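You operate a simulated robot arm through the tools that you are given. There is no shell and no other tool.

You run a simulated robot arm. Do the job below in one go: nothing can be reset, and whatever is moved stays where it is left.

JOB
Stop the vacuum pump, vent the pot and take the cup out.
Fine: vent shut again, dome left open, cup into the cup stand. Set down upright: open mixing cup.

Only the result counts: the job must be done as asked and must still hold three seconds after the hand-in. Knocking over, shifting, dropping, spilling or breaking anything else fails it.

ROBOT AND FRAMES
A 7-joint arm with a three-finger gripper, fixed in place. Base frame: the origin is on the floor under the middle of its stand, x ahead of it, y to its left, z up. Readings come in cm, degrees, newtons and seconds.
With the tool pointing down near the work surface it reaches from about 48 to 94 cm from the base axis. Its first joint turns from -166.0 to 166.0 degrees. Payload 2.69 kg.
Tool frame: the origin (TCP) lies between the finger pads and is the grasp point; the fingertips stand 2.9 cm ahead of it; z points along the fingers, y is the line along which they close. The gripper opens to 12 cm; its body begins 7.8 cm behind the TCP.
Orientation is that of the tool frame in the base frame, as a unit quaternion [x, y, z, w]. With the fingers straight down and closing along the base's y, the tool's x points along the base's -x, its y along +y and its z along -z.

CONTROLS
- The arm moves only by the tool play_rows. Its argument "motion" is a list of rows, each an object of numbers (a shift or turn left out is 0, a gripper value left out holds the last): "dx", "dy", "dz": the shift along the tool's x, y, z in units of 250 mm (1.0 is 250 mm); "rx", "ry", "rz": the turn, a rotation vector about the tool's x, y, z in units of 120 degrees (1.0 is 120 degrees). In form: [{"dx": .., "dy": .., "dz": .., "rx": .., "ry": .., "rz": ..}, ...]. A call has 1 to 20 rows; each row is the pose to reach, as a shift and turn from the pose commanded when the call began, along the tool's axes at that moment. "grip" is the closure in counts, from 0 (fully open) to 255 (shut), set as the call begins (left out, the last holds). A call with a number of a shift or a turn outside -1 to 1 is refused whole. A row lasts 0.2 s, in which the tool goes at most 5 cm and 8.6 degrees; a call with a longer step from one row to the next is refused whole, and so is a gripper value outside its range. Where a pose cannot be reached the arm comes as near as it can. A force on the tool above 90 N (or 10 N above the force at the start of the call, whichever is more), or a blocked arm, ends the call early, and 0.2 s more pass. The fingers move at their own pace (about 4 cm/s each) and stop on an object; they squeeze with about 25 N. The grip force told is the motor's: it shows also when the fingers shut on nothing. Time passes only in rows, and 0.2 s behind the last, so rows that repeat a pose let the fingers close. It gives the time, the measured TCP pose, the force on the tool (base axes), the opening and the grip force at its end, in the units of the frame above (readings bear some noise), with the torque about the TCP (base axes, N m) and any sound that the robot's microphone picked up.
- Cameras (640 x 400 px; columns grow to the right, rows downward): "scene" is fixed at [40.08, 50.07, 165.5]; the picture's right is [-0.80, -0.60, 0.00], its down [-0.52, 0.70, -0.49] and it looks along [0.29, -0.40, -0.87] (base axes); focal length 367 px, centre (320, 200). "wrist" rides on the gripper at [6.3, 0, -10.4] in the tool frame; the picture's right is [0.00, 1.00, 0.00], its down [-0.83, 0.00, -0.56] and it looks along [-0.56, 0.00, 0.83] (tool axes); focal length 275 px, centre (320, 200). There is no depth. A picture from a camera that has moved, and an enlarged one, comes with that camera's place and axes in the base frame and with its lens.
- grab_frame(camera): a new picture of that camera. No time passes.
- slide_trunk(by): slides the trunk up (or, below 0, down) by that many cm; the arm rides with it, the base frame stays. It gives what a move gives, with no picture.
- zoom(camera, box): a new picture of the part [left, top, right, bottom] of that camera's present view, enlarged. No time passes.
- close_job(): hands the job in; it is judged then, once.

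Nothing tells you positions but the pictures and the camera data. Unless the task says otherwise, let go and move clear before handing in.

The tools are called after "Emit:" by a JSON object that holds its "fn" and its "kwargs". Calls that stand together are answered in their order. play_rows: Moves the arm, as the interface text tells. Its arguments: {"type":"object","properties":{"motion":{"type":"array"},"grip":{"type":"number"}},"required":["motion"]} The other tools are called the same way: slide_trunk (by) moves the trunk up or down; grab_frame (camera) takes a picture; zoom (camera, box) takes an enlarged picture of a part of a camera's view; close_job () hands the job in.

At the start:

```text
clock: 0.0
tool_pos: [40.67, 11.02, 120.58]
orientation: [0.0, 1.0, 0.0, 0.0]
contact_force: [-0.1, 0.4, 0.3]
wrist_torque: [0.01, 0.01, 0.03]
finger_gap: 11.99
finger_force: 0.0
trunk travel left (down, up): [-61.3, 0.0]
```

scene: 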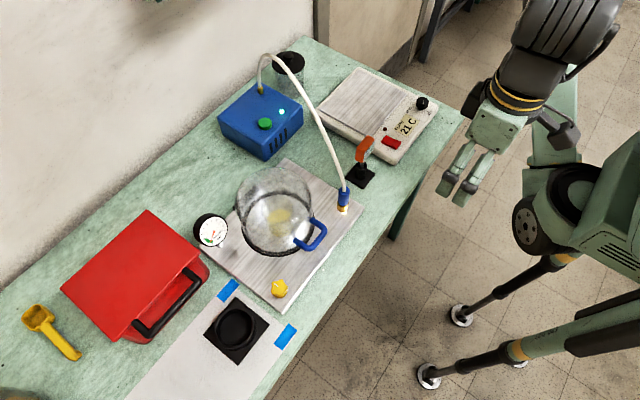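
wrist: 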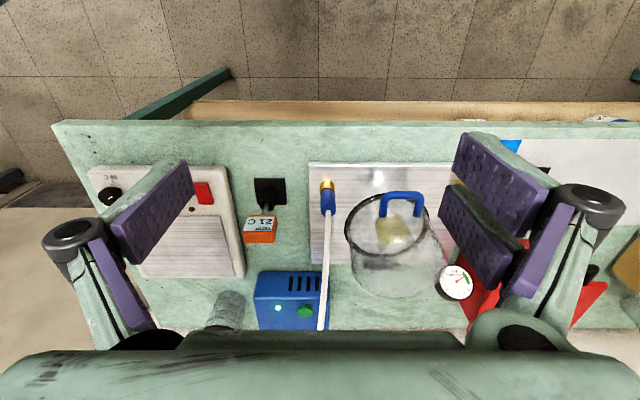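

I see a bench with a blue vacuum pump (green button), a glass dome on a grey plate with a blue handle, a gauge, a yellow vent knob and a black cup stand on a white sheet. I'll look closer before moving.

Emit:
{"fn": "zoom", "kwargs": {"camera": "scene", "box": [190, 140, 370, 310]}}

Emit:
{"fn": "zoom", "kwargs": {"camera": "scene", "box": [200, 40, 320, 170]}}

Emit:
{"fn": "zoom", "kwargs": {"camera": "scene", "box": [120, 260, 320, 400]}}

Emit:
{"fn": "zoom", "kwargs": {"camera": "wrist", "box": [230, 120, 500, 340]}}

```text
2.35 times, centred on (280, 225) of scene
camera zoom: at [40.08, 50.07, 165.5], right [-0.8, -0.6, 0.0], down [-0.52, 0.7, -0.49], along [0.29, -0.4, -0.87], focal length 864 px, centre (414, 141)
```

zoom: 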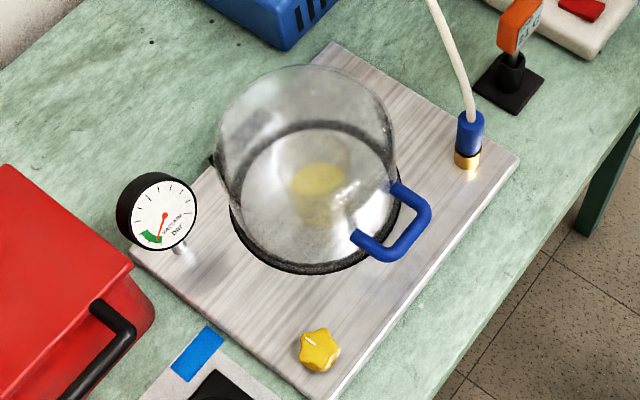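

```text
3.08 times, centred on (260, 105) of scene
camera zoom: at [40.08, 50.07, 165.5], right [-0.8, -0.6, 0.0], down [-0.52, 0.7, -0.49], along [0.29, -0.4, -0.87], focal length 1130 px, centre (505, 492)
```

zoom: 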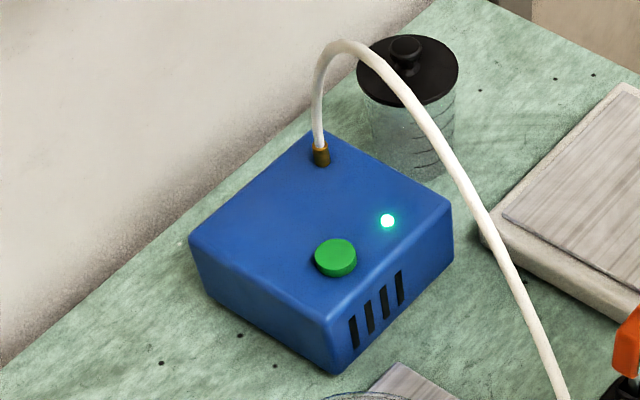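

```text
2.86 times, centred on (220, 330) of scene
camera zoom: at [40.08, 50.07, 165.5], right [-0.8, -0.6, 0.0], down [-0.52, 0.7, -0.49], along [0.29, -0.4, -0.87], focal length 1049 px, centre (606, -171)
```

zoom: 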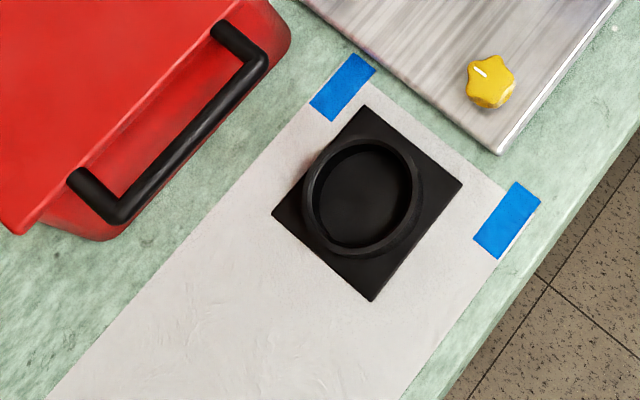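

```text
1.82 times, centred on (365, 230) of wrist
camera zoom: at [34.33, 10.97, 130.95], right [0.0, 1.0, 0.0], down [0.83, 0.0, 0.56], along [0.56, 0.0, -0.83], focal length 500 px, centre (238, 146)
```

zoom: 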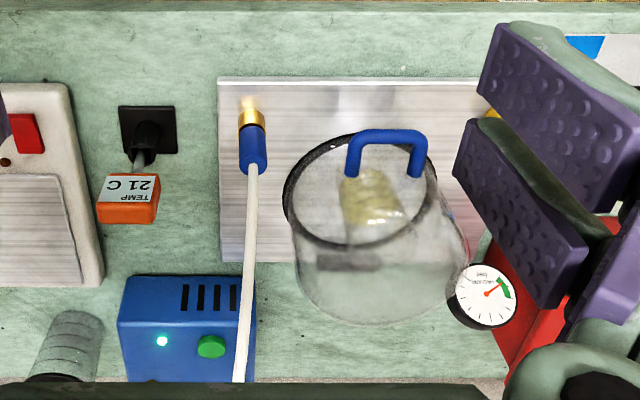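

The dome appears to be hinged at the back, with its handle facing the robot. The pump button sits near (90, 8, 93) and the yellow vent knob near (60, 38, 87). I'll move sideways at height to get a better view of the vent, gauge and cup stand.

Emit:
{"fn": "play_rows", "kwargs": {"motion": [{"dy": 0.16}, {"dy": 0.32}, {"dy": 0.48}, {"dy": 0.64}, {"dy": 0.8}, {"dy": 0.8}], "grip": 0}}

Emit:
{"fn": "grab_frame", "kwargs": {"camera": "wrist"}}

Emit:
{"fn": "grab_frame", "kwargs": {"camera": "scene"}}

```text
clock: 1.4
tool_pos: [40.55, 30.85, 119.35]
orientation: [0.0, 1.0, 0.002, 0.0]
contact_force: [0.0, -0.3, -0.3]
wrist_torque: [-0.02, 0.0, 0.01]
finger_gap: 12.0
finger_force: 0.0
out of reach, approached as far as the arm can: row 2, 3, 4, 5, 6
trunk travel left (down, up): [-61.3, 0.0]
```

```text
taken
camera wrist: at [34.26, 30.76, 129.78], right [0.0, 1.0, 0.0], down [0.83, 0.0, 0.55], along [0.55, 0.01, -0.83], focal length 275 px, centre (320, 200)
```

wrist: 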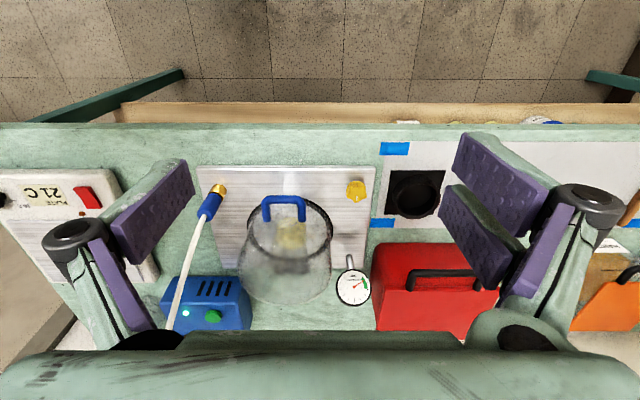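

```text
taken
```

scene: 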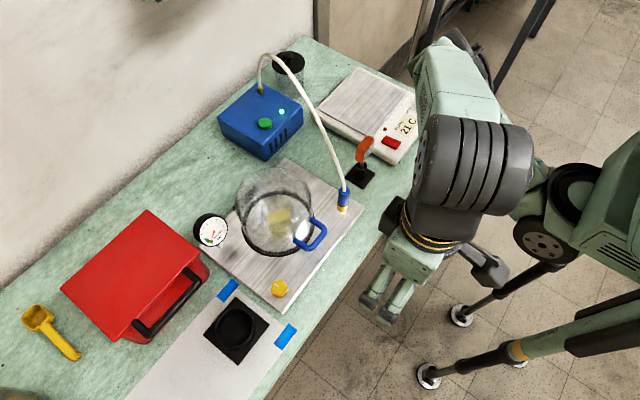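

The trunk is already at its highest and this height is near the arm's upper limit, so the working height lies lower. I'll zoom in on the vent, gauge, dome and stand.

Emit:
{"fn": "zoom", "kwargs": {"camera": "wrist", "box": [190, 150, 390, 330]}}

Emit:
{"fn": "zoom", "kwargs": {"camera": "wrist", "box": [310, 150, 470, 310]}}

Emit:
{"fn": "zoom", "kwargs": {"camera": "scene", "box": [225, 155, 335, 265]}}

Emit:
{"fn": "zoom", "kwargs": {"camera": "scene", "box": [185, 200, 305, 310]}}

```text
2.22 times, centred on (290, 240) of wrist
camera zoom: at [34.26, 30.76, 129.78], right [0.0, 1.0, 0.0], down [0.83, 0.0, 0.55], along [0.55, 0.01, -0.83], focal length 612 px, centre (387, 111)
```

zoom: 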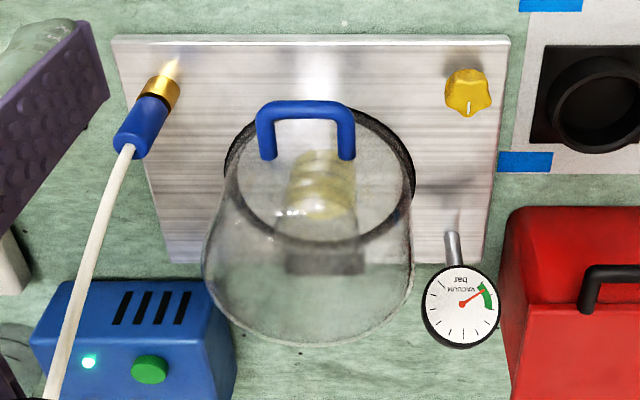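

```text
2.50 times, centred on (390, 230) of wrist
camera zoom: at [34.26, 30.76, 129.78], right [0.0, 1.0, 0.0], down [0.83, 0.0, 0.55], along [0.55, 0.01, -0.83], focal length 688 px, centre (145, 125)
```

zoom: 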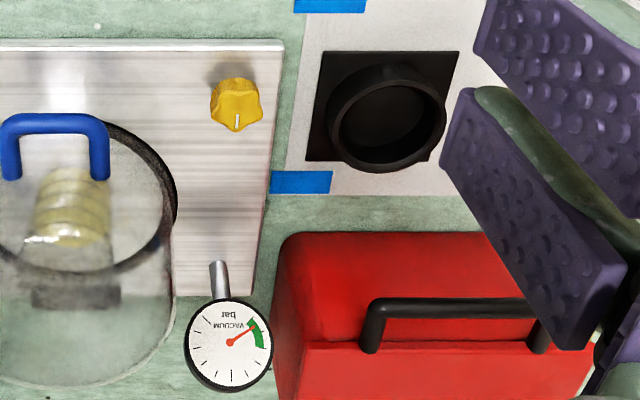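

```text
3.64 times, centred on (280, 210) of scene
camera zoom: at [40.08, 50.07, 165.5], right [-0.8, -0.6, 0.0], down [-0.52, 0.7, -0.49], along [0.29, -0.4, -0.87], focal length 1335 px, centre (466, 164)
```

zoom: 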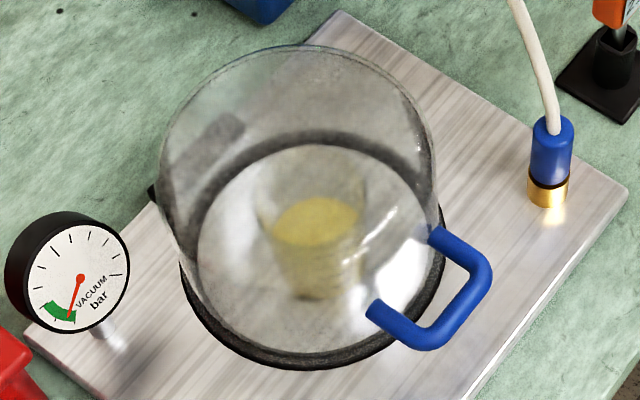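

```text
3.64 times, centred on (245, 255) of scene
camera zoom: at [40.08, 50.07, 165.5], right [-0.8, -0.6, 0.0], down [-0.52, 0.7, -0.49], along [0.29, -0.4, -0.87], focal length 1335 px, centre (593, 0)
```

zoom: 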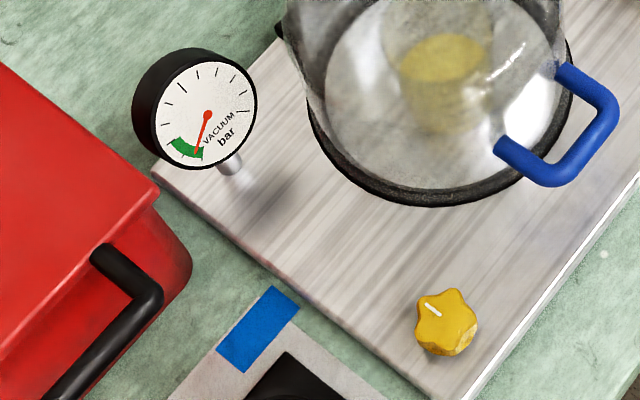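

I'm checking the arm's posture and the hose route, because the hose arcs near the pump button.

Emit:
{"fn": "zoom", "kwargs": {"camera": "scene", "box": [340, 0, 640, 380]}}

Emit:
{"fn": "zoom", "kwargs": {"camera": "wrist", "box": [40, 140, 300, 350]}}

Emit:
{"fn": "zoom", "kwargs": {"camera": "wrist", "box": [380, 100, 640, 350]}}

```text
1.05 times, centred on (490, 190) of scene (not enlarged: the box is as wide or as high as the picture)
camera zoom: at [40.08, 50.07, 165.5], right [-0.8, -0.6, 0.0], down [-0.52, 0.7, -0.49], along [0.29, -0.4, -0.87], focal length 386 px, centre (141, 210)
```

zoom: 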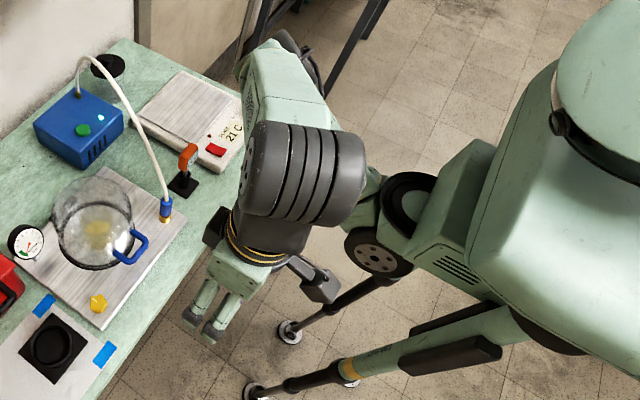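

```text
1.90 times, centred on (170, 245) of wrist
camera zoom: at [34.26, 30.76, 129.78], right [0.0, 1.0, 0.0], down [0.83, 0.0, 0.55], along [0.55, 0.01, -0.83], focal length 524 px, centre (606, 114)
```

zoom: 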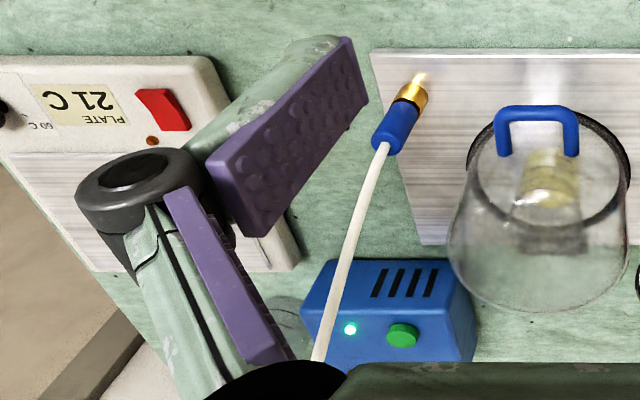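

```text
1.60 times, centred on (510, 225) of wrist
camera zoom: at [34.26, 30.76, 129.78], right [0.0, 1.0, 0.0], down [0.83, 0.0, 0.55], along [0.55, 0.01, -0.83], focal length 440 px, centre (16, 160)
```

zoom: 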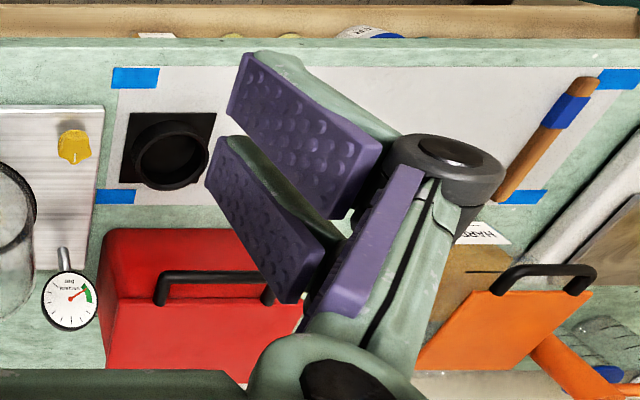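

The arm's working zone is over the bench, and the hose rises steeply from about (62, 12, 94) to about z 115 above the pump. I'll press the button with the hand leaning in from the +y side so it stays clear of the hose. First I'll move to a free spot above the dome with the fingers shut.

Emit:
{"fn": "play_rows", "kwargs": {"motion": [{"dx": -0.13, "dz": 0.06}, {"dx": -0.26, "dz": 0.12}, {"dx": -0.39, "dz": 0.18}, {"dx": -0.52, "dz": 0.24}, {"dx": -0.65, "dz": 0.3}, {"dx": -0.78, "dz": 0.36}, {"dx": -0.78, "dz": 0.36}], "grip": 255}}

Emit:
{"fn": "grab_frame", "kwargs": {"camera": "scene"}}

Emit:
{"fn": "grab_frame", "kwargs": {"camera": "wrist"}}

```text
clock: 3.0
tool_pos: [59.87, 30.85, 110.29]
orientation: [0.0, 1.0, 0.0, 0.001]
contact_force: [-0.3, 0.7, -0.2]
wrist_torque: [-0.02, 0.03, 0.0]
finger_gap: 0.01
finger_force: 4.8
trunk travel left (down, up): [-61.3, 0.0]
```

```text
taken
```

scene: 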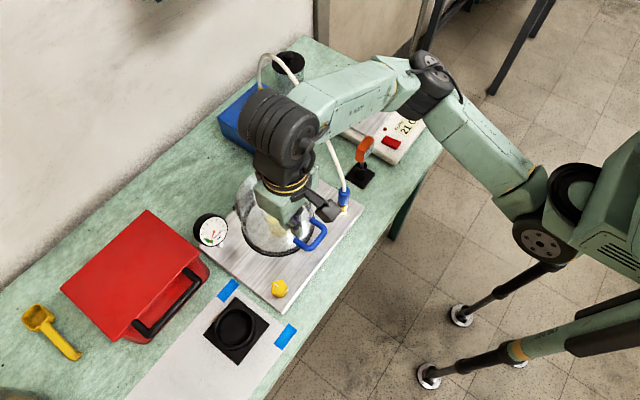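

```text
taken
camera wrist: at [53.57, 30.82, 120.67], right [0.0, 1.0, 0.0], down [0.83, 0.0, 0.56], along [0.56, 0.0, -0.83], focal length 275 px, centre (320, 200)
```

wrist: 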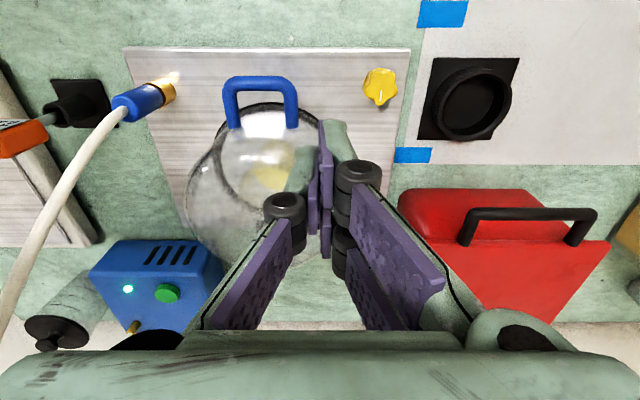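

The fingers are shut and the posture is good: the forearm passes above the hose. Next I'll move over the back of the dome while leaning the hand about 40° so the fingers point toward the pump (-y and down).

Emit:
{"fn": "play_rows", "kwargs": {"motion": [{"dx": -0.134, "dy": -0.02, "rx": 0.055}, {"dx": -0.268, "dy": -0.04, "rx": 0.11}, {"dx": -0.402, "dy": -0.06, "rx": 0.165}, {"dx": -0.536, "dy": -0.08, "rx": 0.22}, {"dx": -0.67, "dy": -0.1, "rx": 0.275}, {"dx": -0.804, "dy": -0.12, "rx": 0.333}, {"dx": -0.804, "dy": -0.12, "rx": 0.333}]}}

Emit:
{"fn": "grab_frame", "kwargs": {"camera": "scene"}}

Emit:
{"fn": "grab_frame", "kwargs": {"camera": "wrist"}}

```text
clock: 4.6
tool_pos: [76.86, 24.58, 104.77]
orientation: [0.0, 0.94, -0.341, 0.001]
contact_force: [0.3, -0.1, -0.1]
wrist_torque: [-0.02, -0.02, 0.02]
finger_gap: 0.0
finger_force: 25.4
out of reach, approached as far as the arm can: row 3, 4, 5, 6, 7
trunk travel left (down, up): [-61.3, 0.0]
```

```text
taken
```

scene: 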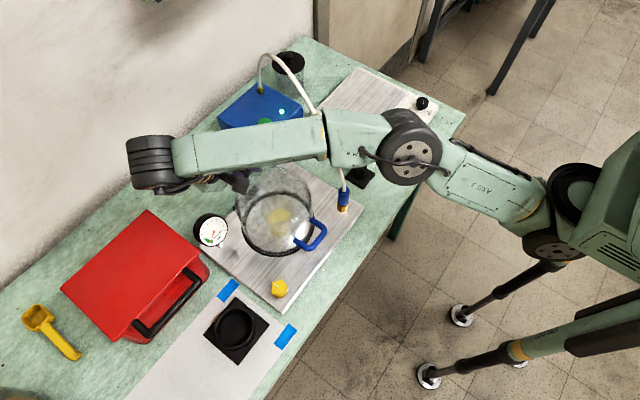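

```text
taken
camera wrist: at [70.54, 31.18, 112.66], right [-0.01, 0.77, -0.64], down [0.83, 0.36, 0.43], along [0.56, -0.53, -0.64], focal length 275 px, centre (320, 200)
```

wrist: 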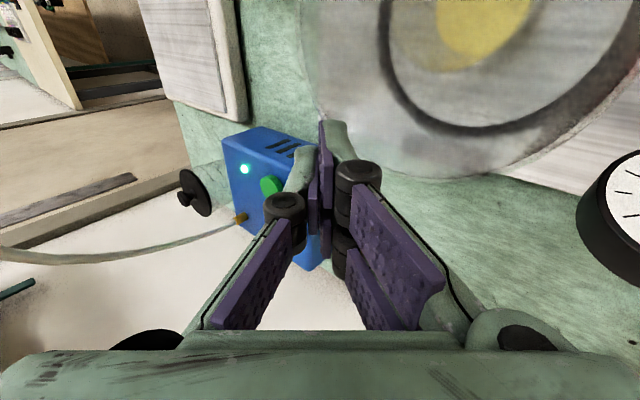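

The arm was at full stretch there, so I need the wrist closer to the base and lower. I'll turn the hand so the fingers point down and toward (-y, +x), then go to a point about 4 cm short of the green button.

Emit:
{"fn": "play_rows", "kwargs": {"motion": [{"dx": -0.07, "dy": -0.048, "dz": 0.067, "rx": 0.02, "ry": -0.034, "rz": -0.034}, {"dx": -0.14, "dy": -0.097, "dz": 0.133, "rx": 0.04, "ry": -0.068, "rz": -0.069}, {"dx": -0.21, "dy": -0.145, "dz": 0.2, "rx": 0.06, "ry": -0.103, "rz": -0.103}, {"dx": -0.28, "dy": -0.194, "dz": 0.267, "rx": 0.08, "ry": -0.137, "rz": -0.1375}, {"dx": -0.28, "dy": -0.194, "dz": 0.267, "rx": 0.08, "ry": -0.137, "rz": -0.1375}]}}

Emit:
{"fn": "grab_frame", "kwargs": {"camera": "scene"}}

Emit:
{"fn": "grab_frame", "kwargs": {"camera": "wrist"}}

```text
clock: 5.8
tool_pos: [83.87, 16.6, 102.62]
orientation: [-0.183, 0.888, -0.412, 0.085]
contact_force: [-1.2, 0.6, 0.9]
wrist_torque: [0.02, -0.01, -0.02]
finger_gap: 0.0
finger_force: 25.0
trunk travel left (down, up): [-61.3, 0.0]
```

```text
taken
```

scene: 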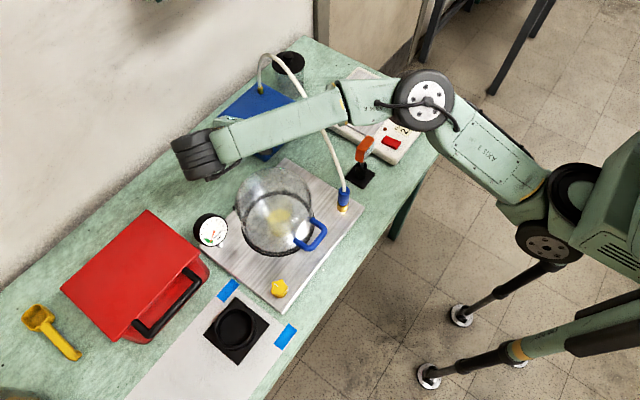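

```text
taken
camera wrist: at [74.92, 21.4, 109.25], right [-0.26, 0.59, -0.76], down [0.59, 0.72, 0.36], along [0.76, -0.36, -0.54], focal length 275 px, centre (320, 200)
```

wrist: 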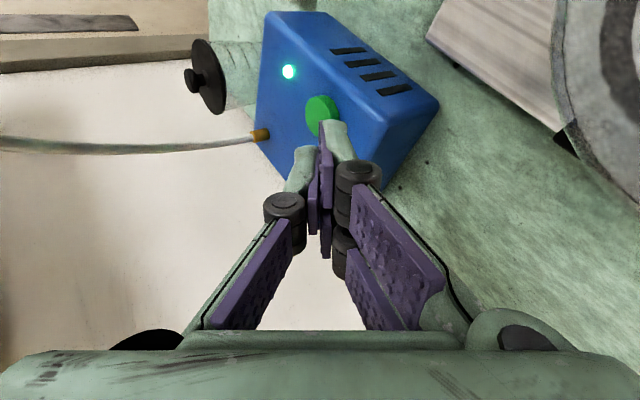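

The hand is now lined up toward the green button. I'll check the clearance between forearm and hose, and the button's location, before closing in.

Emit:
{"fn": "zoom", "kwargs": {"camera": "scene", "box": [200, 40, 370, 210]}}

Emit:
{"fn": "zoom", "kwargs": {"camera": "wrist", "box": [240, 20, 460, 220]}}

```text
2.35 times, centred on (285, 125) of scene
camera zoom: at [40.08, 50.07, 165.5], right [-0.8, -0.6, 0.0], down [-0.52, 0.7, -0.49], along [0.29, -0.4, -0.87], focal length 864 px, centre (402, 376)
```

zoom: 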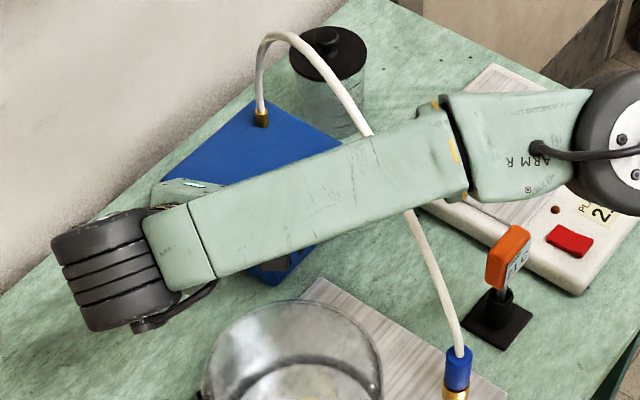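

```text
2.00 times, centred on (350, 120) of wrist
camera zoom: at [74.92, 21.4, 109.25], right [-0.26, 0.59, -0.76], down [0.59, 0.72, 0.36], along [0.76, -0.36, -0.54], focal length 551 px, centre (260, 360)
```

zoom: 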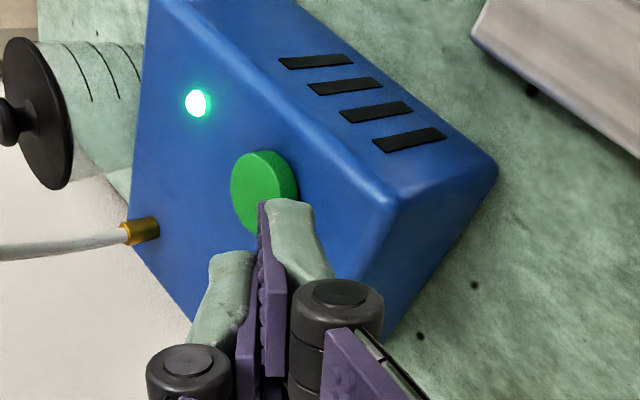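

The forearm passes well above the hose (about 10 cm now). I'll advance part way with a slightly flatter hand and re-check both views.

Emit:
{"fn": "play_rows", "kwargs": {"motion": [{"dx": -0.016, "dy": -0.012, "dz": 0.094, "rx": 0.017}, {"dx": -0.031, "dy": -0.023, "dz": 0.188, "rx": 0.034}, {"dx": -0.047, "dy": -0.035, "dz": 0.282, "rx": 0.05}, {"dx": -0.047, "dy": -0.035, "dz": 0.282, "rx": 0.05}]}}

Emit:
{"fn": "zoom", "kwargs": {"camera": "scene", "box": [180, 40, 460, 215]}}

Emit:
{"fn": "zoom", "kwargs": {"camera": "wrist", "box": [220, 40, 440, 220]}}

```text
clock: 6.8
tool_pos: [87.31, 11.63, 98.49]
orientation: [-0.178, 0.866, -0.458, 0.095]
contact_force: [-0.9, 0.3, -0.1]
wrist_torque: [-0.01, -0.02, 0.02]
finger_gap: 0.02
finger_force: 24.4
trunk travel left (down, up): [-61.3, 0.0]
```

```text
2.29 times, centred on (320, 128) of scene
camera zoom: at [40.08, 50.07, 165.5], right [-0.8, -0.6, 0.0], down [-0.52, 0.7, -0.49], along [0.29, -0.4, -0.87], focal length 839 px, centre (320, 366)
```

zoom: 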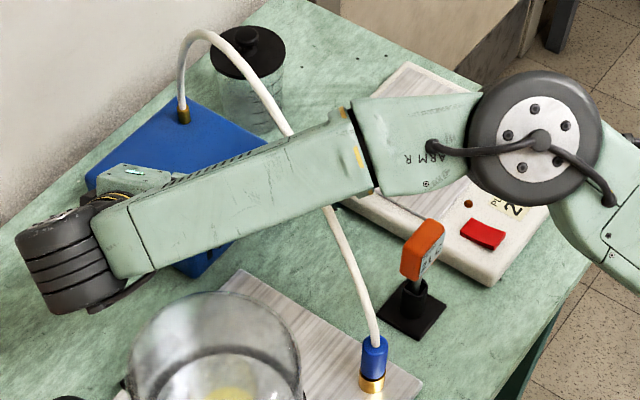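

```text
2.22 times, centred on (330, 130) of wrist
camera zoom: at [78.12, 17.03, 104.4], right [-0.23, 0.52, -0.83], down [0.58, 0.75, 0.31], along [0.78, -0.41, -0.47], focal length 612 px, centre (298, 356)
```

zoom: 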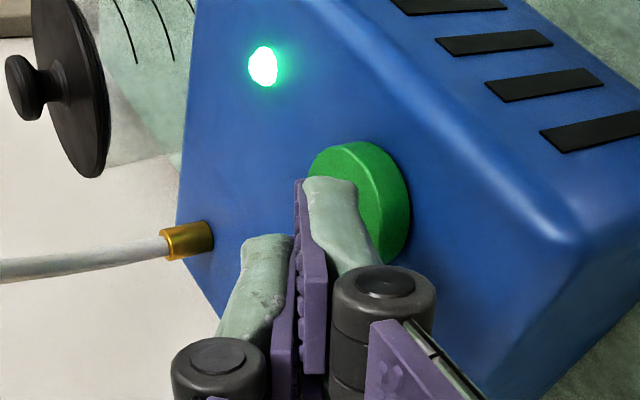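

The fingertips are right beside the green button and the forearm is still clear of the hose. I'll move just above the button now.

Emit:
{"fn": "play_rows", "kwargs": {"motion": [{"dx": 0.001, "dy": -0.008, "dz": 0.065}, {"dx": 0.002, "dy": -0.016, "dz": 0.13}, {"dx": 0.002, "dy": -0.016, "dz": 0.13}]}}

Emit:
{"fn": "zoom", "kwargs": {"camera": "wrist", "box": [220, 40, 440, 220]}}

Emit:
{"fn": "zoom", "kwargs": {"camera": "scene", "box": [180, 40, 460, 215]}}

```text
clock: 7.6
tool_pos: [88.45, 8.96, 97.15]
orientation: [-0.179, 0.866, -0.457, 0.094]
contact_force: [0.2, -0.7, 0.7]
wrist_torque: [0.01, 0.02, -0.02]
finger_gap: 0.0
finger_force: 24.9
trunk travel left (down, up): [-61.3, 0.0]
```

```text
2.22 times, centred on (330, 130) of wrist
camera zoom: at [79.23, 14.36, 102.89], right [-0.23, 0.52, -0.83], down [0.58, 0.75, 0.31], along [0.78, -0.41, -0.47], focal length 612 px, centre (298, 356)
```

zoom: 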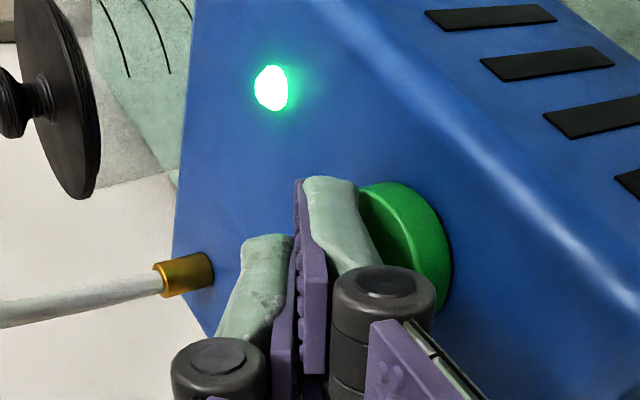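

```text
2.29 times, centred on (320, 128) of scene
camera zoom: at [40.08, 50.07, 165.5], right [-0.8, -0.6, 0.0], down [-0.52, 0.7, -0.49], along [0.29, -0.4, -0.87], focal length 839 px, centre (320, 366)
```

zoom: 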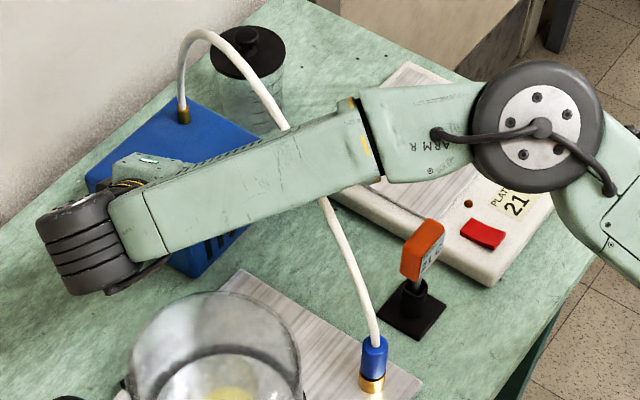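

Both fingertips straddle the button centre, about 1.4 cm above it. I'll press straight down in small steps.

Emit:
{"fn": "play_rows", "kwargs": {"motion": [{"dy": 0.0166, "dz": 0.0113}, {"dy": 0.0331, "dz": 0.0225}, {"dy": 0.0331, "dz": 0.0225}]}}

Emit:
{"fn": "zoom", "kwargs": {"camera": "wrist", "box": [220, 40, 440, 220]}}

```text
clock: 8.4
tool_pos: [88.27, 8.93, 96.34]
orientation: [-0.177, 0.866, -0.458, 0.095]
contact_force: [3.8, 0.6, 6.2]
wrist_torque: [-0.07, -0.08, 0.05]
finger_gap: 0.0
finger_force: 25.2
trunk travel left (down, up): [-61.3, 0.0]
heard: click
```

```text
2.22 times, centred on (330, 130) of wrist
camera zoom: at [79.2, 14.34, 102.11], right [-0.22, 0.52, -0.83], down [0.58, 0.75, 0.31], along [0.78, -0.41, -0.47], focal length 612 px, centre (298, 356)
```

zoom: 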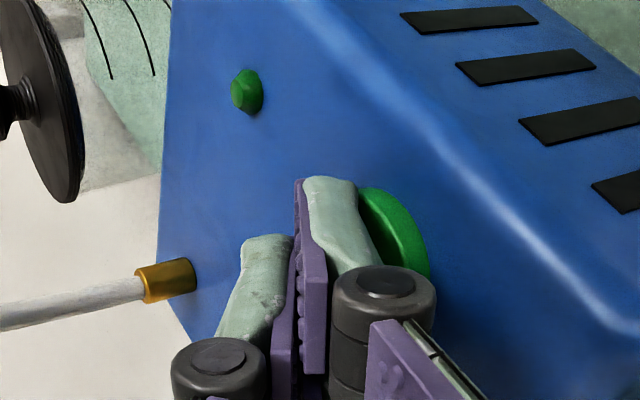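

There was a click and the pump light went out, so the pump is stopped. I'll lift off and retreat along the same path.

Emit:
{"fn": "play_rows", "kwargs": {"motion": [{"dy": -0.033, "dz": -0.0225}, {"dy": -0.066, "dz": -0.045}, {"dy": -0.066, "dz": -0.165}, {"dy": -0.066, "dz": -0.285}, {"dy": -0.066, "dz": -0.385}, {"dy": -0.066, "dz": -0.385}]}}

Emit:
{"fn": "zoom", "kwargs": {"camera": "scene", "box": [180, 40, 460, 215]}}

Emit:
{"fn": "grab_frame", "kwargs": {"camera": "wrist"}}

```text
clock: 9.8
tool_pos: [85.72, 15.48, 102.91]
orientation: [-0.178, 0.866, -0.458, 0.094]
contact_force: [-0.1, -0.4, 1.1]
wrist_torque: [0.01, 0.02, -0.01]
finger_gap: 0.02
finger_force: 24.7
trunk travel left (down, up): [-61.3, 0.0]
```

```text
2.29 times, centred on (320, 128) of scene
camera zoom: at [40.08, 50.07, 165.5], right [-0.8, -0.6, 0.0], down [-0.52, 0.7, -0.49], along [0.29, -0.4, -0.87], focal length 839 px, centre (320, 366)
```

zoom: 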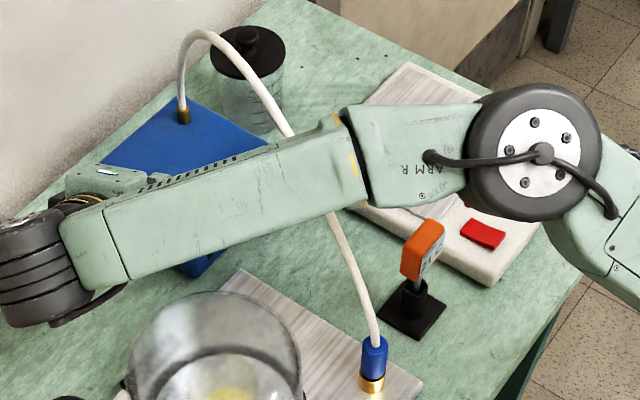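

```text
taken
camera wrist: at [76.53, 20.87, 108.82], right [-0.23, 0.52, -0.83], down [0.58, 0.75, 0.31], along [0.78, -0.41, -0.47], focal length 275 px, centre (320, 200)
```

wrist: 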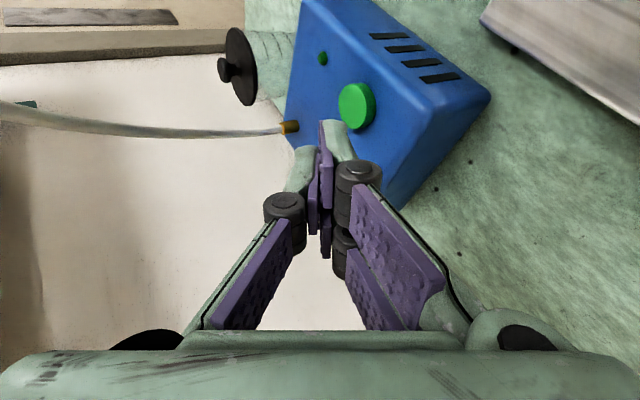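

The pump's light is off. Next I'll go back over the dome with extra height, straighten the hand to point down and move near the yellow vent knob.

Emit:
{"fn": "play_rows", "kwargs": {"motion": [{"dx": 0.052, "dy": -0.007, "dz": -0.135, "rx": -0.0457, "ry": 0.0094, "rz": 0.0178}, {"dx": 0.104, "dy": -0.001, "dz": -0.262, "rx": -0.0914, "ry": 0.0188, "rz": 0.0356}, {"dx": 0.156, "dy": 0.018, "dz": -0.379, "rx": -0.1371, "ry": 0.0282, "rz": 0.0534}, {"dx": 0.209, "dy": 0.05, "dz": -0.487, "rx": -0.1828, "ry": 0.0376, "rz": 0.0712}, {"dx": 0.261, "dy": 0.096, "dz": -0.587, "rx": -0.2285, "ry": 0.047, "rz": 0.089}, {"dx": 0.313, "dy": 0.155, "dz": -0.677, "rx": -0.2742, "ry": 0.0564, "rz": 0.1068}, {"dx": 0.365, "dy": 0.227, "dz": -0.758, "rx": -0.3199, "ry": 0.0658, "rz": 0.1246}, {"dx": 0.417, "dy": 0.312, "dz": -0.83, "rx": -0.3656, "ry": 0.0752, "rz": 0.1424}, {"dx": 0.47, "dy": 0.41, "dz": -0.894, "rx": -0.4113, "ry": 0.0846, "rz": 0.1602}, {"dx": 0.522, "dy": 0.522, "dz": -0.948, "rx": -0.457, "ry": 0.094, "rz": 0.178}, {"dx": 0.522, "dy": 0.522, "dz": -0.948, "rx": -0.457, "ry": 0.094, "rz": 0.178}]}}

Emit:
{"fn": "grab_frame", "kwargs": {"camera": "scene"}}

Emit:
{"fn": "grab_frame", "kwargs": {"camera": "wrist"}}

```text
clock: 12.2
tool_pos: [62.92, 35.27, 105.66]
orientation: [0.001, 1.0, 0.0, 0.0]
contact_force: [0.3, 0.1, -0.1]
wrist_torque: [-0.04, -0.01, -0.02]
finger_gap: 0.0
finger_force: 25.0
out of reach, approached as far as the arm can: row 4, 5, 6
trunk travel left (down, up): [-61.3, 0.0]
```

```text
taken
```

scene: 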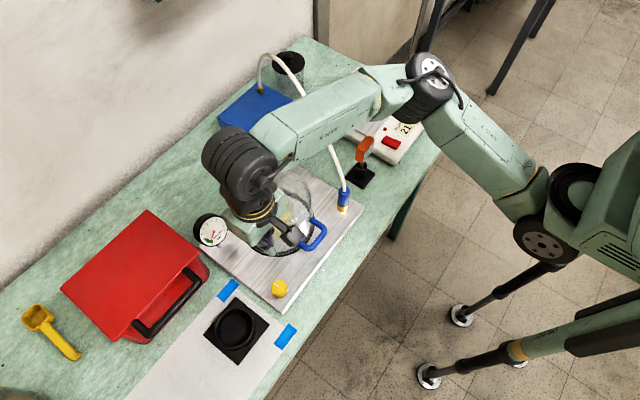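

```text
taken
camera wrist: at [56.71, 35.09, 116.01], right [0.0, 1.0, 0.0], down [0.83, 0.0, 0.56], along [0.56, 0.0, -0.83], focal length 275 px, centre (320, 200)
```

wrist: 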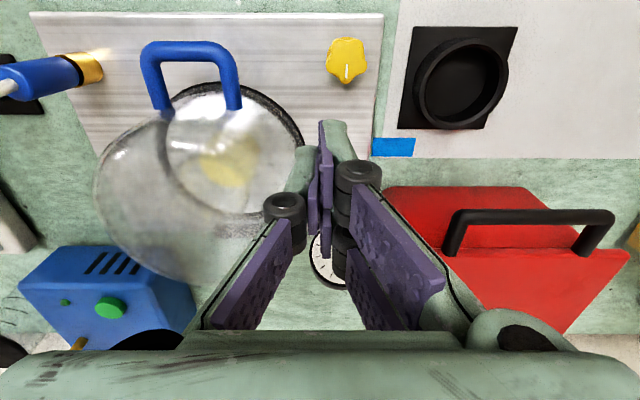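

Emit:
{"fn": "zoom", "kwargs": {"camera": "wrist", "box": [290, 10, 420, 110]}}

Emit:
{"fn": "zoom", "kwargs": {"camera": "scene", "box": [180, 200, 310, 310]}}

Emit:
{"fn": "zoom", "kwargs": {"camera": "wrist", "box": [20, 0, 340, 240]}}

```text
4.00 times, centred on (355, 60) of wrist
camera zoom: at [56.71, 35.09, 116.01], right [0.0, 1.0, 0.0], down [0.83, 0.0, 0.56], along [0.56, 0.0, -0.83], focal length 1101 px, centre (180, 760)
```

zoom: 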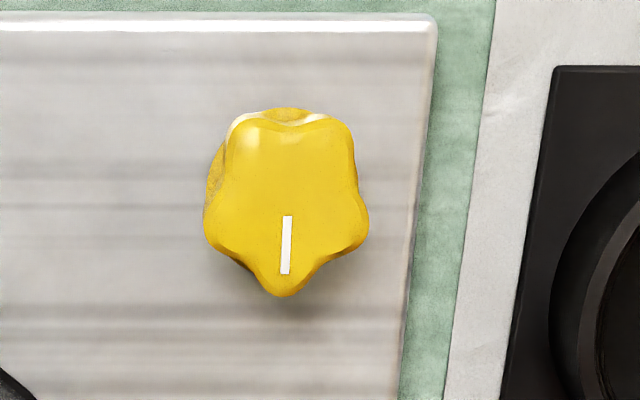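

```text
3.64 times, centred on (245, 255) of scene
camera zoom: at [40.08, 50.07, 165.5], right [-0.8, -0.6, 0.0], down [-0.52, 0.7, -0.49], along [0.29, -0.4, -0.87], focal length 1335 px, centre (593, 0)
```

zoom: 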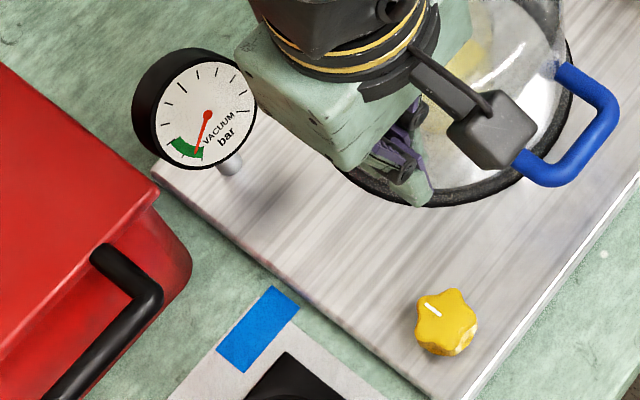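

```text
1.67 times, centred on (180, 120) of wrist
camera zoom: at [56.71, 35.09, 116.01], right [0.0, 1.0, 0.0], down [0.83, 0.0, 0.56], along [0.56, 0.0, -0.83], focal length 459 px, centre (553, 333)
```

zoom: 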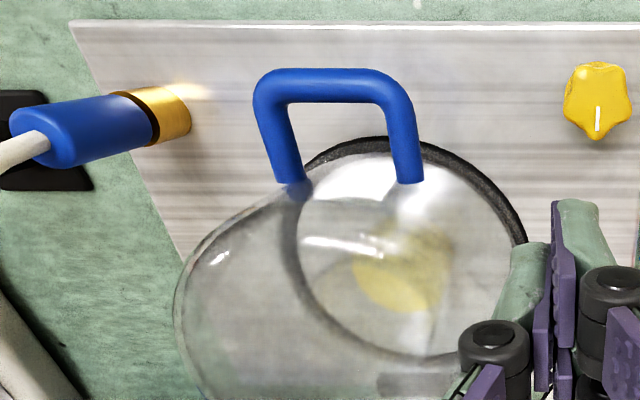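

The vent knob is at about (60.1, 37.5), its top near z 88.7, with its mark pointing away (+x); the gauge still shows vacuum. I'll open the fingers partly and come down above the knob.

Emit:
{"fn": "play_rows", "kwargs": {"motion": [{"dx": 0.04, "dy": 0.03}, {"dx": 0.08, "dy": 0.06, "dz": 0.06}, {"dx": 0.113, "dy": 0.089, "dz": 0.18}, {"dx": 0.113, "dy": 0.089, "dz": 0.3}, {"dx": 0.113, "dy": 0.089, "dz": 0.426}, {"dx": 0.113, "dy": 0.089, "dz": 0.426}], "grip": 125}}

Emit:
{"fn": "grab_frame", "kwargs": {"camera": "wrist"}}

Emit:
{"fn": "zoom", "kwargs": {"camera": "scene", "box": [180, 180, 360, 330]}}

```text
clock: 13.6
tool_pos: [60.14, 37.48, 94.92]
orientation: [0.0, 1.0, 0.0, 0.0]
contact_force: [0.2, -0.1, -0.1]
wrist_torque: [-0.02, 0.01, -0.01]
finger_gap: 6.09
finger_force: 0.1
trunk travel left (down, up): [-61.3, 0.0]
```

```text
taken
camera wrist: at [53.88, 37.32, 105.18], right [0.0, 1.0, 0.0], down [0.83, 0.0, 0.56], along [0.56, 0.0, -0.83], focal length 275 px, centre (320, 200)
```

wrist: 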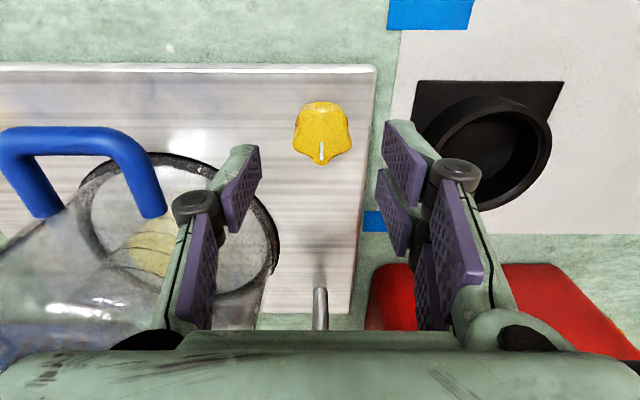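

```text
2.67 times, centred on (270, 255) of scene
camera zoom: at [40.08, 50.07, 165.5], right [-0.8, -0.6, 0.0], down [-0.52, 0.7, -0.49], along [0.29, -0.4, -0.87], focal length 979 px, centre (453, 53)
```

zoom: 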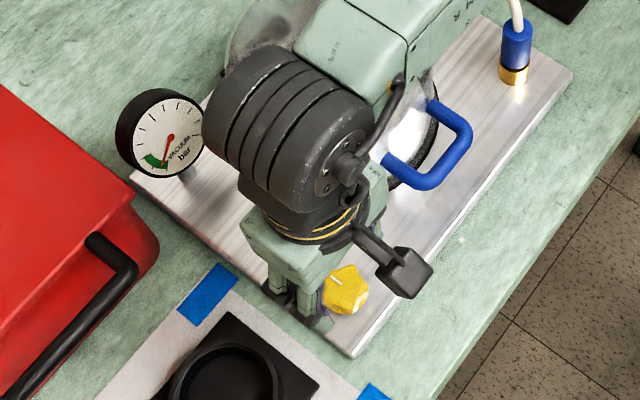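

The fingers straddle the knob. I'll lower around it and close gently.

Emit:
{"fn": "play_rows", "kwargs": {"motion": [{"dz": 0.06}, {"dz": 0.12}, {"dz": 0.17}, {"dz": 0.2}, {"dz": 0.216}, {"dz": 0.216}]}}

Emit:
{"fn": "grab_frame", "kwargs": {"camera": "wrist"}}

Emit:
{"fn": "zoom", "kwargs": {"camera": "scene", "box": [180, 180, 360, 330]}}

```text
clock: 15.0
tool_pos: [60.08, 37.39, 89.46]
orientation: [0.0, 1.0, 0.0, 0.0]
contact_force: [0.2, -0.5, -0.9]
wrist_torque: [-0.02, -0.02, 0.04]
finger_gap: 6.09
finger_force: 0.0
trunk travel left (down, up): [-61.3, 0.0]
```

```text
taken
camera wrist: at [53.87, 37.24, 99.85], right [0.0, 1.0, 0.0], down [0.83, 0.0, 0.56], along [0.56, 0.0, -0.83], focal length 275 px, centre (320, 200)
```

wrist: 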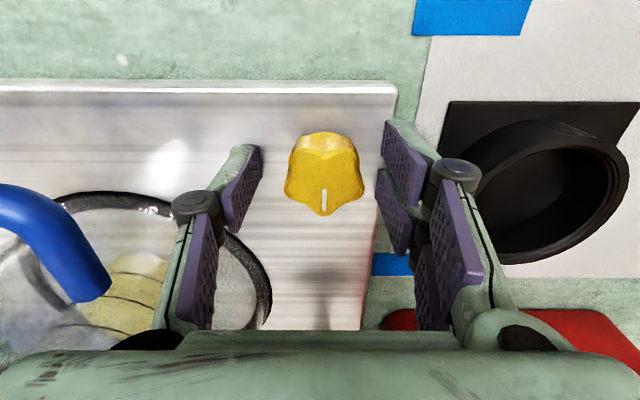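

```text
2.67 times, centred on (270, 255) of scene
camera zoom: at [40.08, 50.07, 165.5], right [-0.8, -0.6, 0.0], down [-0.52, 0.7, -0.49], along [0.29, -0.4, -0.87], focal length 979 px, centre (453, 53)
```

zoom: 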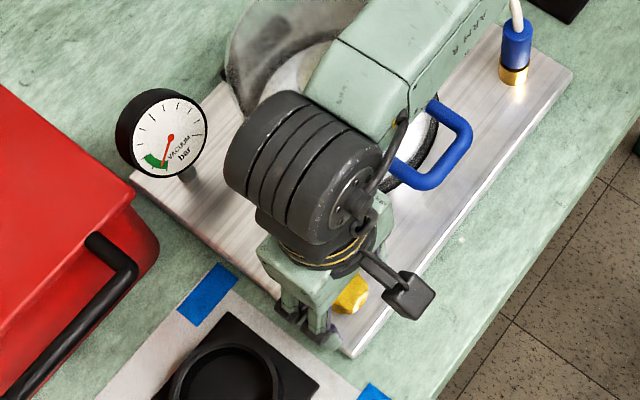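

The knob is centred between the fingers with no contact yet. Closing on it.

Emit:
{"fn": "play_rows", "kwargs": {"motion": [{"dz": 0}, {"dz": 0}, {"dz": 0}, {"dz": 0}], "grip": 255}}

Emit:
{"fn": "grab_frame", "kwargs": {"camera": "wrist"}}

```text
clock: 16.0
tool_pos: [60.11, 37.46, 89.56]
orientation: [-0.002, 1.0, 0.001, 0.0]
contact_force: [-1.5, 13.9, -0.3]
wrist_torque: [0.36, 0.0, -0.01]
finger_gap: 3.38
finger_force: 39.0
trunk travel left (down, up): [-61.3, 0.0]
```

```text
taken
camera wrist: at [53.83, 37.37, 99.87], right [-0.01, 1.0, 0.0], down [0.83, 0.0, 0.56], along [0.56, 0.0, -0.83], focal length 275 px, centre (320, 200)
```

wrist: 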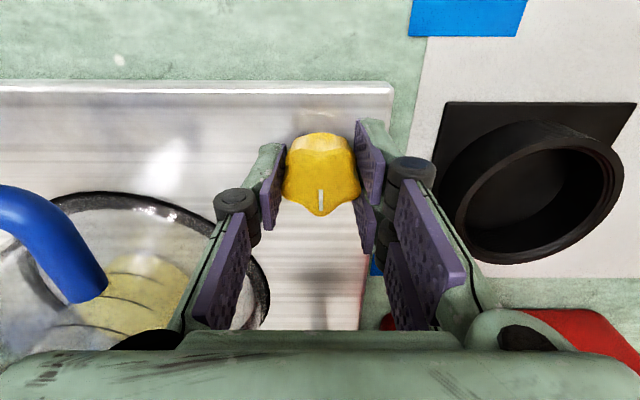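

The knob is gripped. I'll try turning it counter-clockwise (seen from above) by a small amount and listen.

Emit:
{"fn": "play_rows", "kwargs": {"motion": [{"dy": 0.004}, {"dy": 0.005, "rz": -0.05}, {"dy": 0.005, "rz": -0.1}, {"dy": 0.005, "rz": -0.15}, {"dy": 0.005, "rz": -0.15}]}}

Emit:
{"fn": "grab_frame", "kwargs": {"camera": "wrist"}}

Emit:
{"fn": "zoom", "kwargs": {"camera": "scene", "box": [180, 180, 360, 330]}}

```text
clock: 17.2
tool_pos: [60.23, 37.43, 89.5]
orientation: [-0.158, 0.987, 0.0, 0.0]
contact_force: [-6.8, 19.8, -3.7]
wrist_torque: [0.36, -0.08, -0.02]
finger_gap: 3.38
finger_force: 45.0
trunk travel left (down, up): [-61.3, 0.0]
```

```text
taken
camera wrist: at [54.17, 35.48, 99.88], right [-0.32, 0.95, 0.0], down [0.79, 0.26, 0.56], along [0.53, 0.18, -0.83], focal length 275 px, centre (320, 200)
```

wrist: 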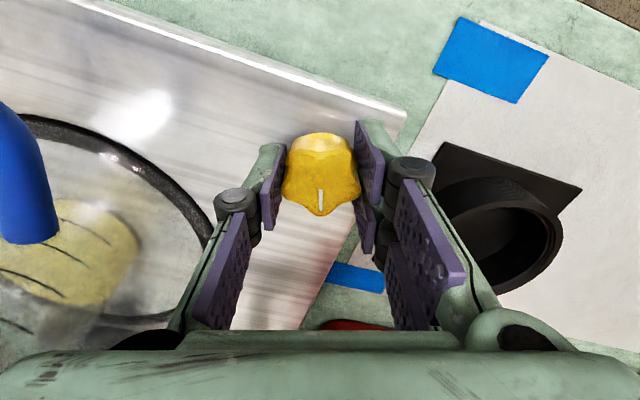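

```text
2.67 times, centred on (270, 255) of scene
camera zoom: at [40.08, 50.07, 165.5], right [-0.8, -0.6, 0.0], down [-0.52, 0.7, -0.49], along [0.29, -0.4, -0.87], focal length 979 px, centre (453, 53)
```

zoom: 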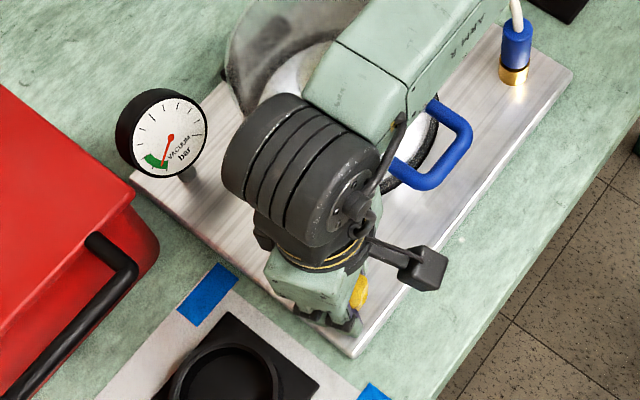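

The knob follows the hand. There's no hiss yet, so I'll keep turning the same way in steps.

Emit:
{"fn": "play_rows", "kwargs": {"motion": [{"rz": -0.05}, {"rz": -0.1}, {"rz": -0.15}, {"rz": -0.2}, {"rz": -0.25}, {"rz": -0.25}]}}

Emit:
{"fn": "grab_frame", "kwargs": {"camera": "wrist"}}

Emit:
{"fn": "zoom", "kwargs": {"camera": "scene", "box": [180, 180, 360, 330]}}

```text
clock: 18.6
tool_pos: [60.15, 37.69, 89.67]
orientation: [-0.408, 0.913, 0.002, 0.0]
contact_force: [-11.4, 25.6, -0.3]
wrist_torque: [0.05, 0.39, -0.03]
finger_gap: 3.39
finger_force: 45.0
trunk travel left (down, up): [-61.3, 0.0]
```

```text
taken
camera wrist: at [55.93, 32.79, 99.86], right [-0.75, 0.66, 0.0], down [0.55, 0.62, 0.56], along [0.37, 0.42, -0.83], focal length 275 px, centre (320, 200)
```

wrist: 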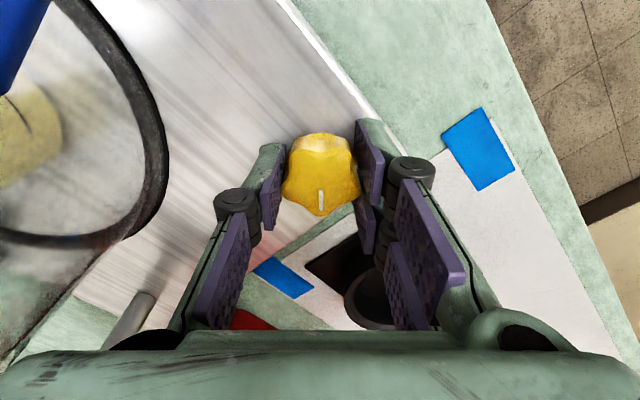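

```text
2.67 times, centred on (270, 255) of scene
camera zoom: at [40.08, 50.07, 165.5], right [-0.8, -0.6, 0.0], down [-0.52, 0.7, -0.49], along [0.29, -0.4, -0.87], focal length 979 px, centre (453, 53)
```

zoom: 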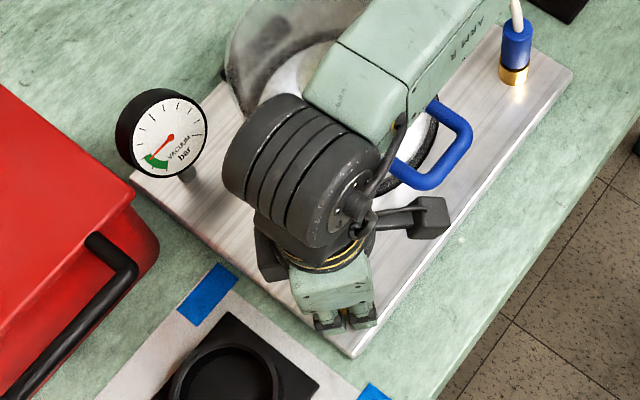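

The needle seems to have begun moving. I'll ease the sideways load a little and look at the gauge closely.

Emit:
{"fn": "play_rows", "kwargs": {"motion": [{"dy": 0.004}, {"dy": 0.008}, {"dy": 0.008}]}}

Emit:
{"fn": "zoom", "kwargs": {"camera": "scene", "box": [190, 205, 240, 250]}}

```text
clock: 19.4
tool_pos: [60.15, 37.57, 89.59]
orientation: [-0.407, 0.913, -0.001, 0.001]
contact_force: [-7.7, 13.8, -4.6]
wrist_torque: [1.03, -0.29, -0.03]
finger_gap: 3.37
finger_force: 45.3
trunk travel left (down, up): [-61.3, 0.0]
```

```text
8.89 times, centred on (215, 228) of scene
camera zoom: at [40.08, 50.07, 165.5], right [-0.8, -0.6, 0.0], down [-0.52, 0.7, -0.49], along [0.29, -0.4, -0.87], focal length 3264 px, centre (1253, -44)
```

zoom: 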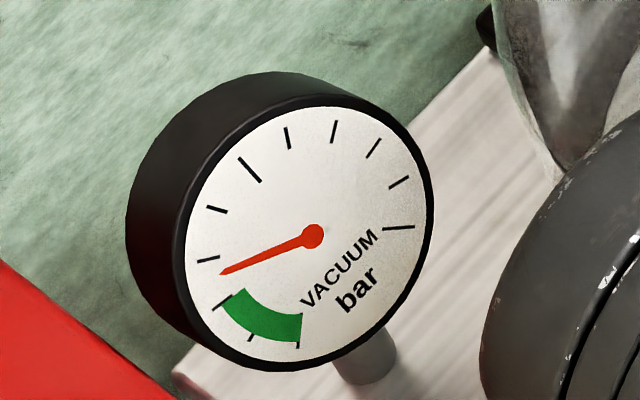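

The needle has left the green zone, so the pot is venting. I'll hold the valve open and wait.

Emit:
{"fn": "play_rows", "kwargs": {"motion": [{"dy": 0.004}, {"dy": 0.004}, {"dy": 0.004}, {"dy": 0.004}, {"dy": 0.004}, {"dy": 0.004}, {"dy": 0.004}, {"dy": 0.004}, {"dy": 0.004}, {"dy": 0.004}, {"dy": 0.004}, {"dy": 0.004}, {"dy": 0.004}, {"dy": 0.004}, {"dy": 0.004}, {"dy": 0.004}, {"dy": 0.004}, {"dy": 0.004}]}}

Emit:
{"fn": "zoom", "kwargs": {"camera": "scene", "box": [190, 205, 240, 250]}}

```text
clock: 23.2
tool_pos: [60.13, 37.55, 89.37]
orientation: [-0.406, 0.914, 0.0, 0.0]
contact_force: [10.7, 3.9, -1.3]
wrist_torque: [0.08, -0.17, -0.01]
finger_gap: 3.37
finger_force: 44.8
trunk travel left (down, up): [-61.3, 0.0]
```

```text
8.89 times, centred on (215, 228) of scene
camera zoom: at [40.08, 50.07, 165.5], right [-0.8, -0.6, 0.0], down [-0.52, 0.7, -0.49], along [0.29, -0.4, -0.87], focal length 3264 px, centre (1253, -44)
```

zoom: 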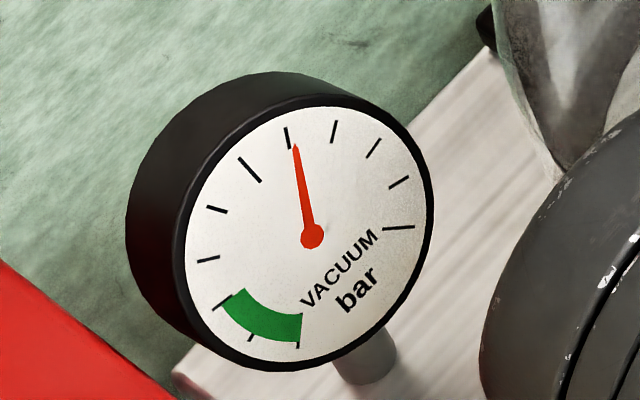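

The needle is past half way toward zero. I'll keep waiting.

Emit:
{"fn": "play_rows", "kwargs": {"motion": [{"dz": 0}, {"dz": 0}, {"dz": 0}, {"dz": 0}, {"dz": 0}, {"dz": 0}, {"dz": 0}, {"dz": 0}, {"dz": 0}, {"dz": 0}, {"dz": 0}, {"dz": 0}, {"dz": 0}, {"dz": 0}, {"dz": 0}, {"dz": 0}, {"dz": 0}, {"dz": 0}, {"dz": 0}, {"dz": 0}]}}

Emit:
{"fn": "zoom", "kwargs": {"camera": "scene", "box": [190, 205, 240, 250]}}

```text
clock: 27.4
tool_pos: [60.1, 37.61, 89.5]
orientation: [-0.407, 0.913, 0.0, 0.0]
contact_force: [11.6, -0.1, -1.7]
wrist_torque: [-0.01, -0.17, -0.02]
finger_gap: 3.38
finger_force: 45.2
trunk travel left (down, up): [-61.3, 0.0]
```

```text
8.89 times, centred on (215, 228) of scene
camera zoom: at [40.08, 50.07, 165.5], right [-0.8, -0.6, 0.0], down [-0.52, 0.7, -0.49], along [0.29, -0.4, -0.87], focal length 3264 px, centre (1253, -44)
```

zoom: 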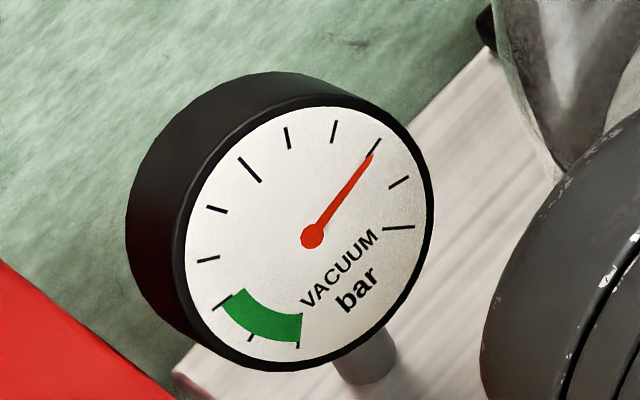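

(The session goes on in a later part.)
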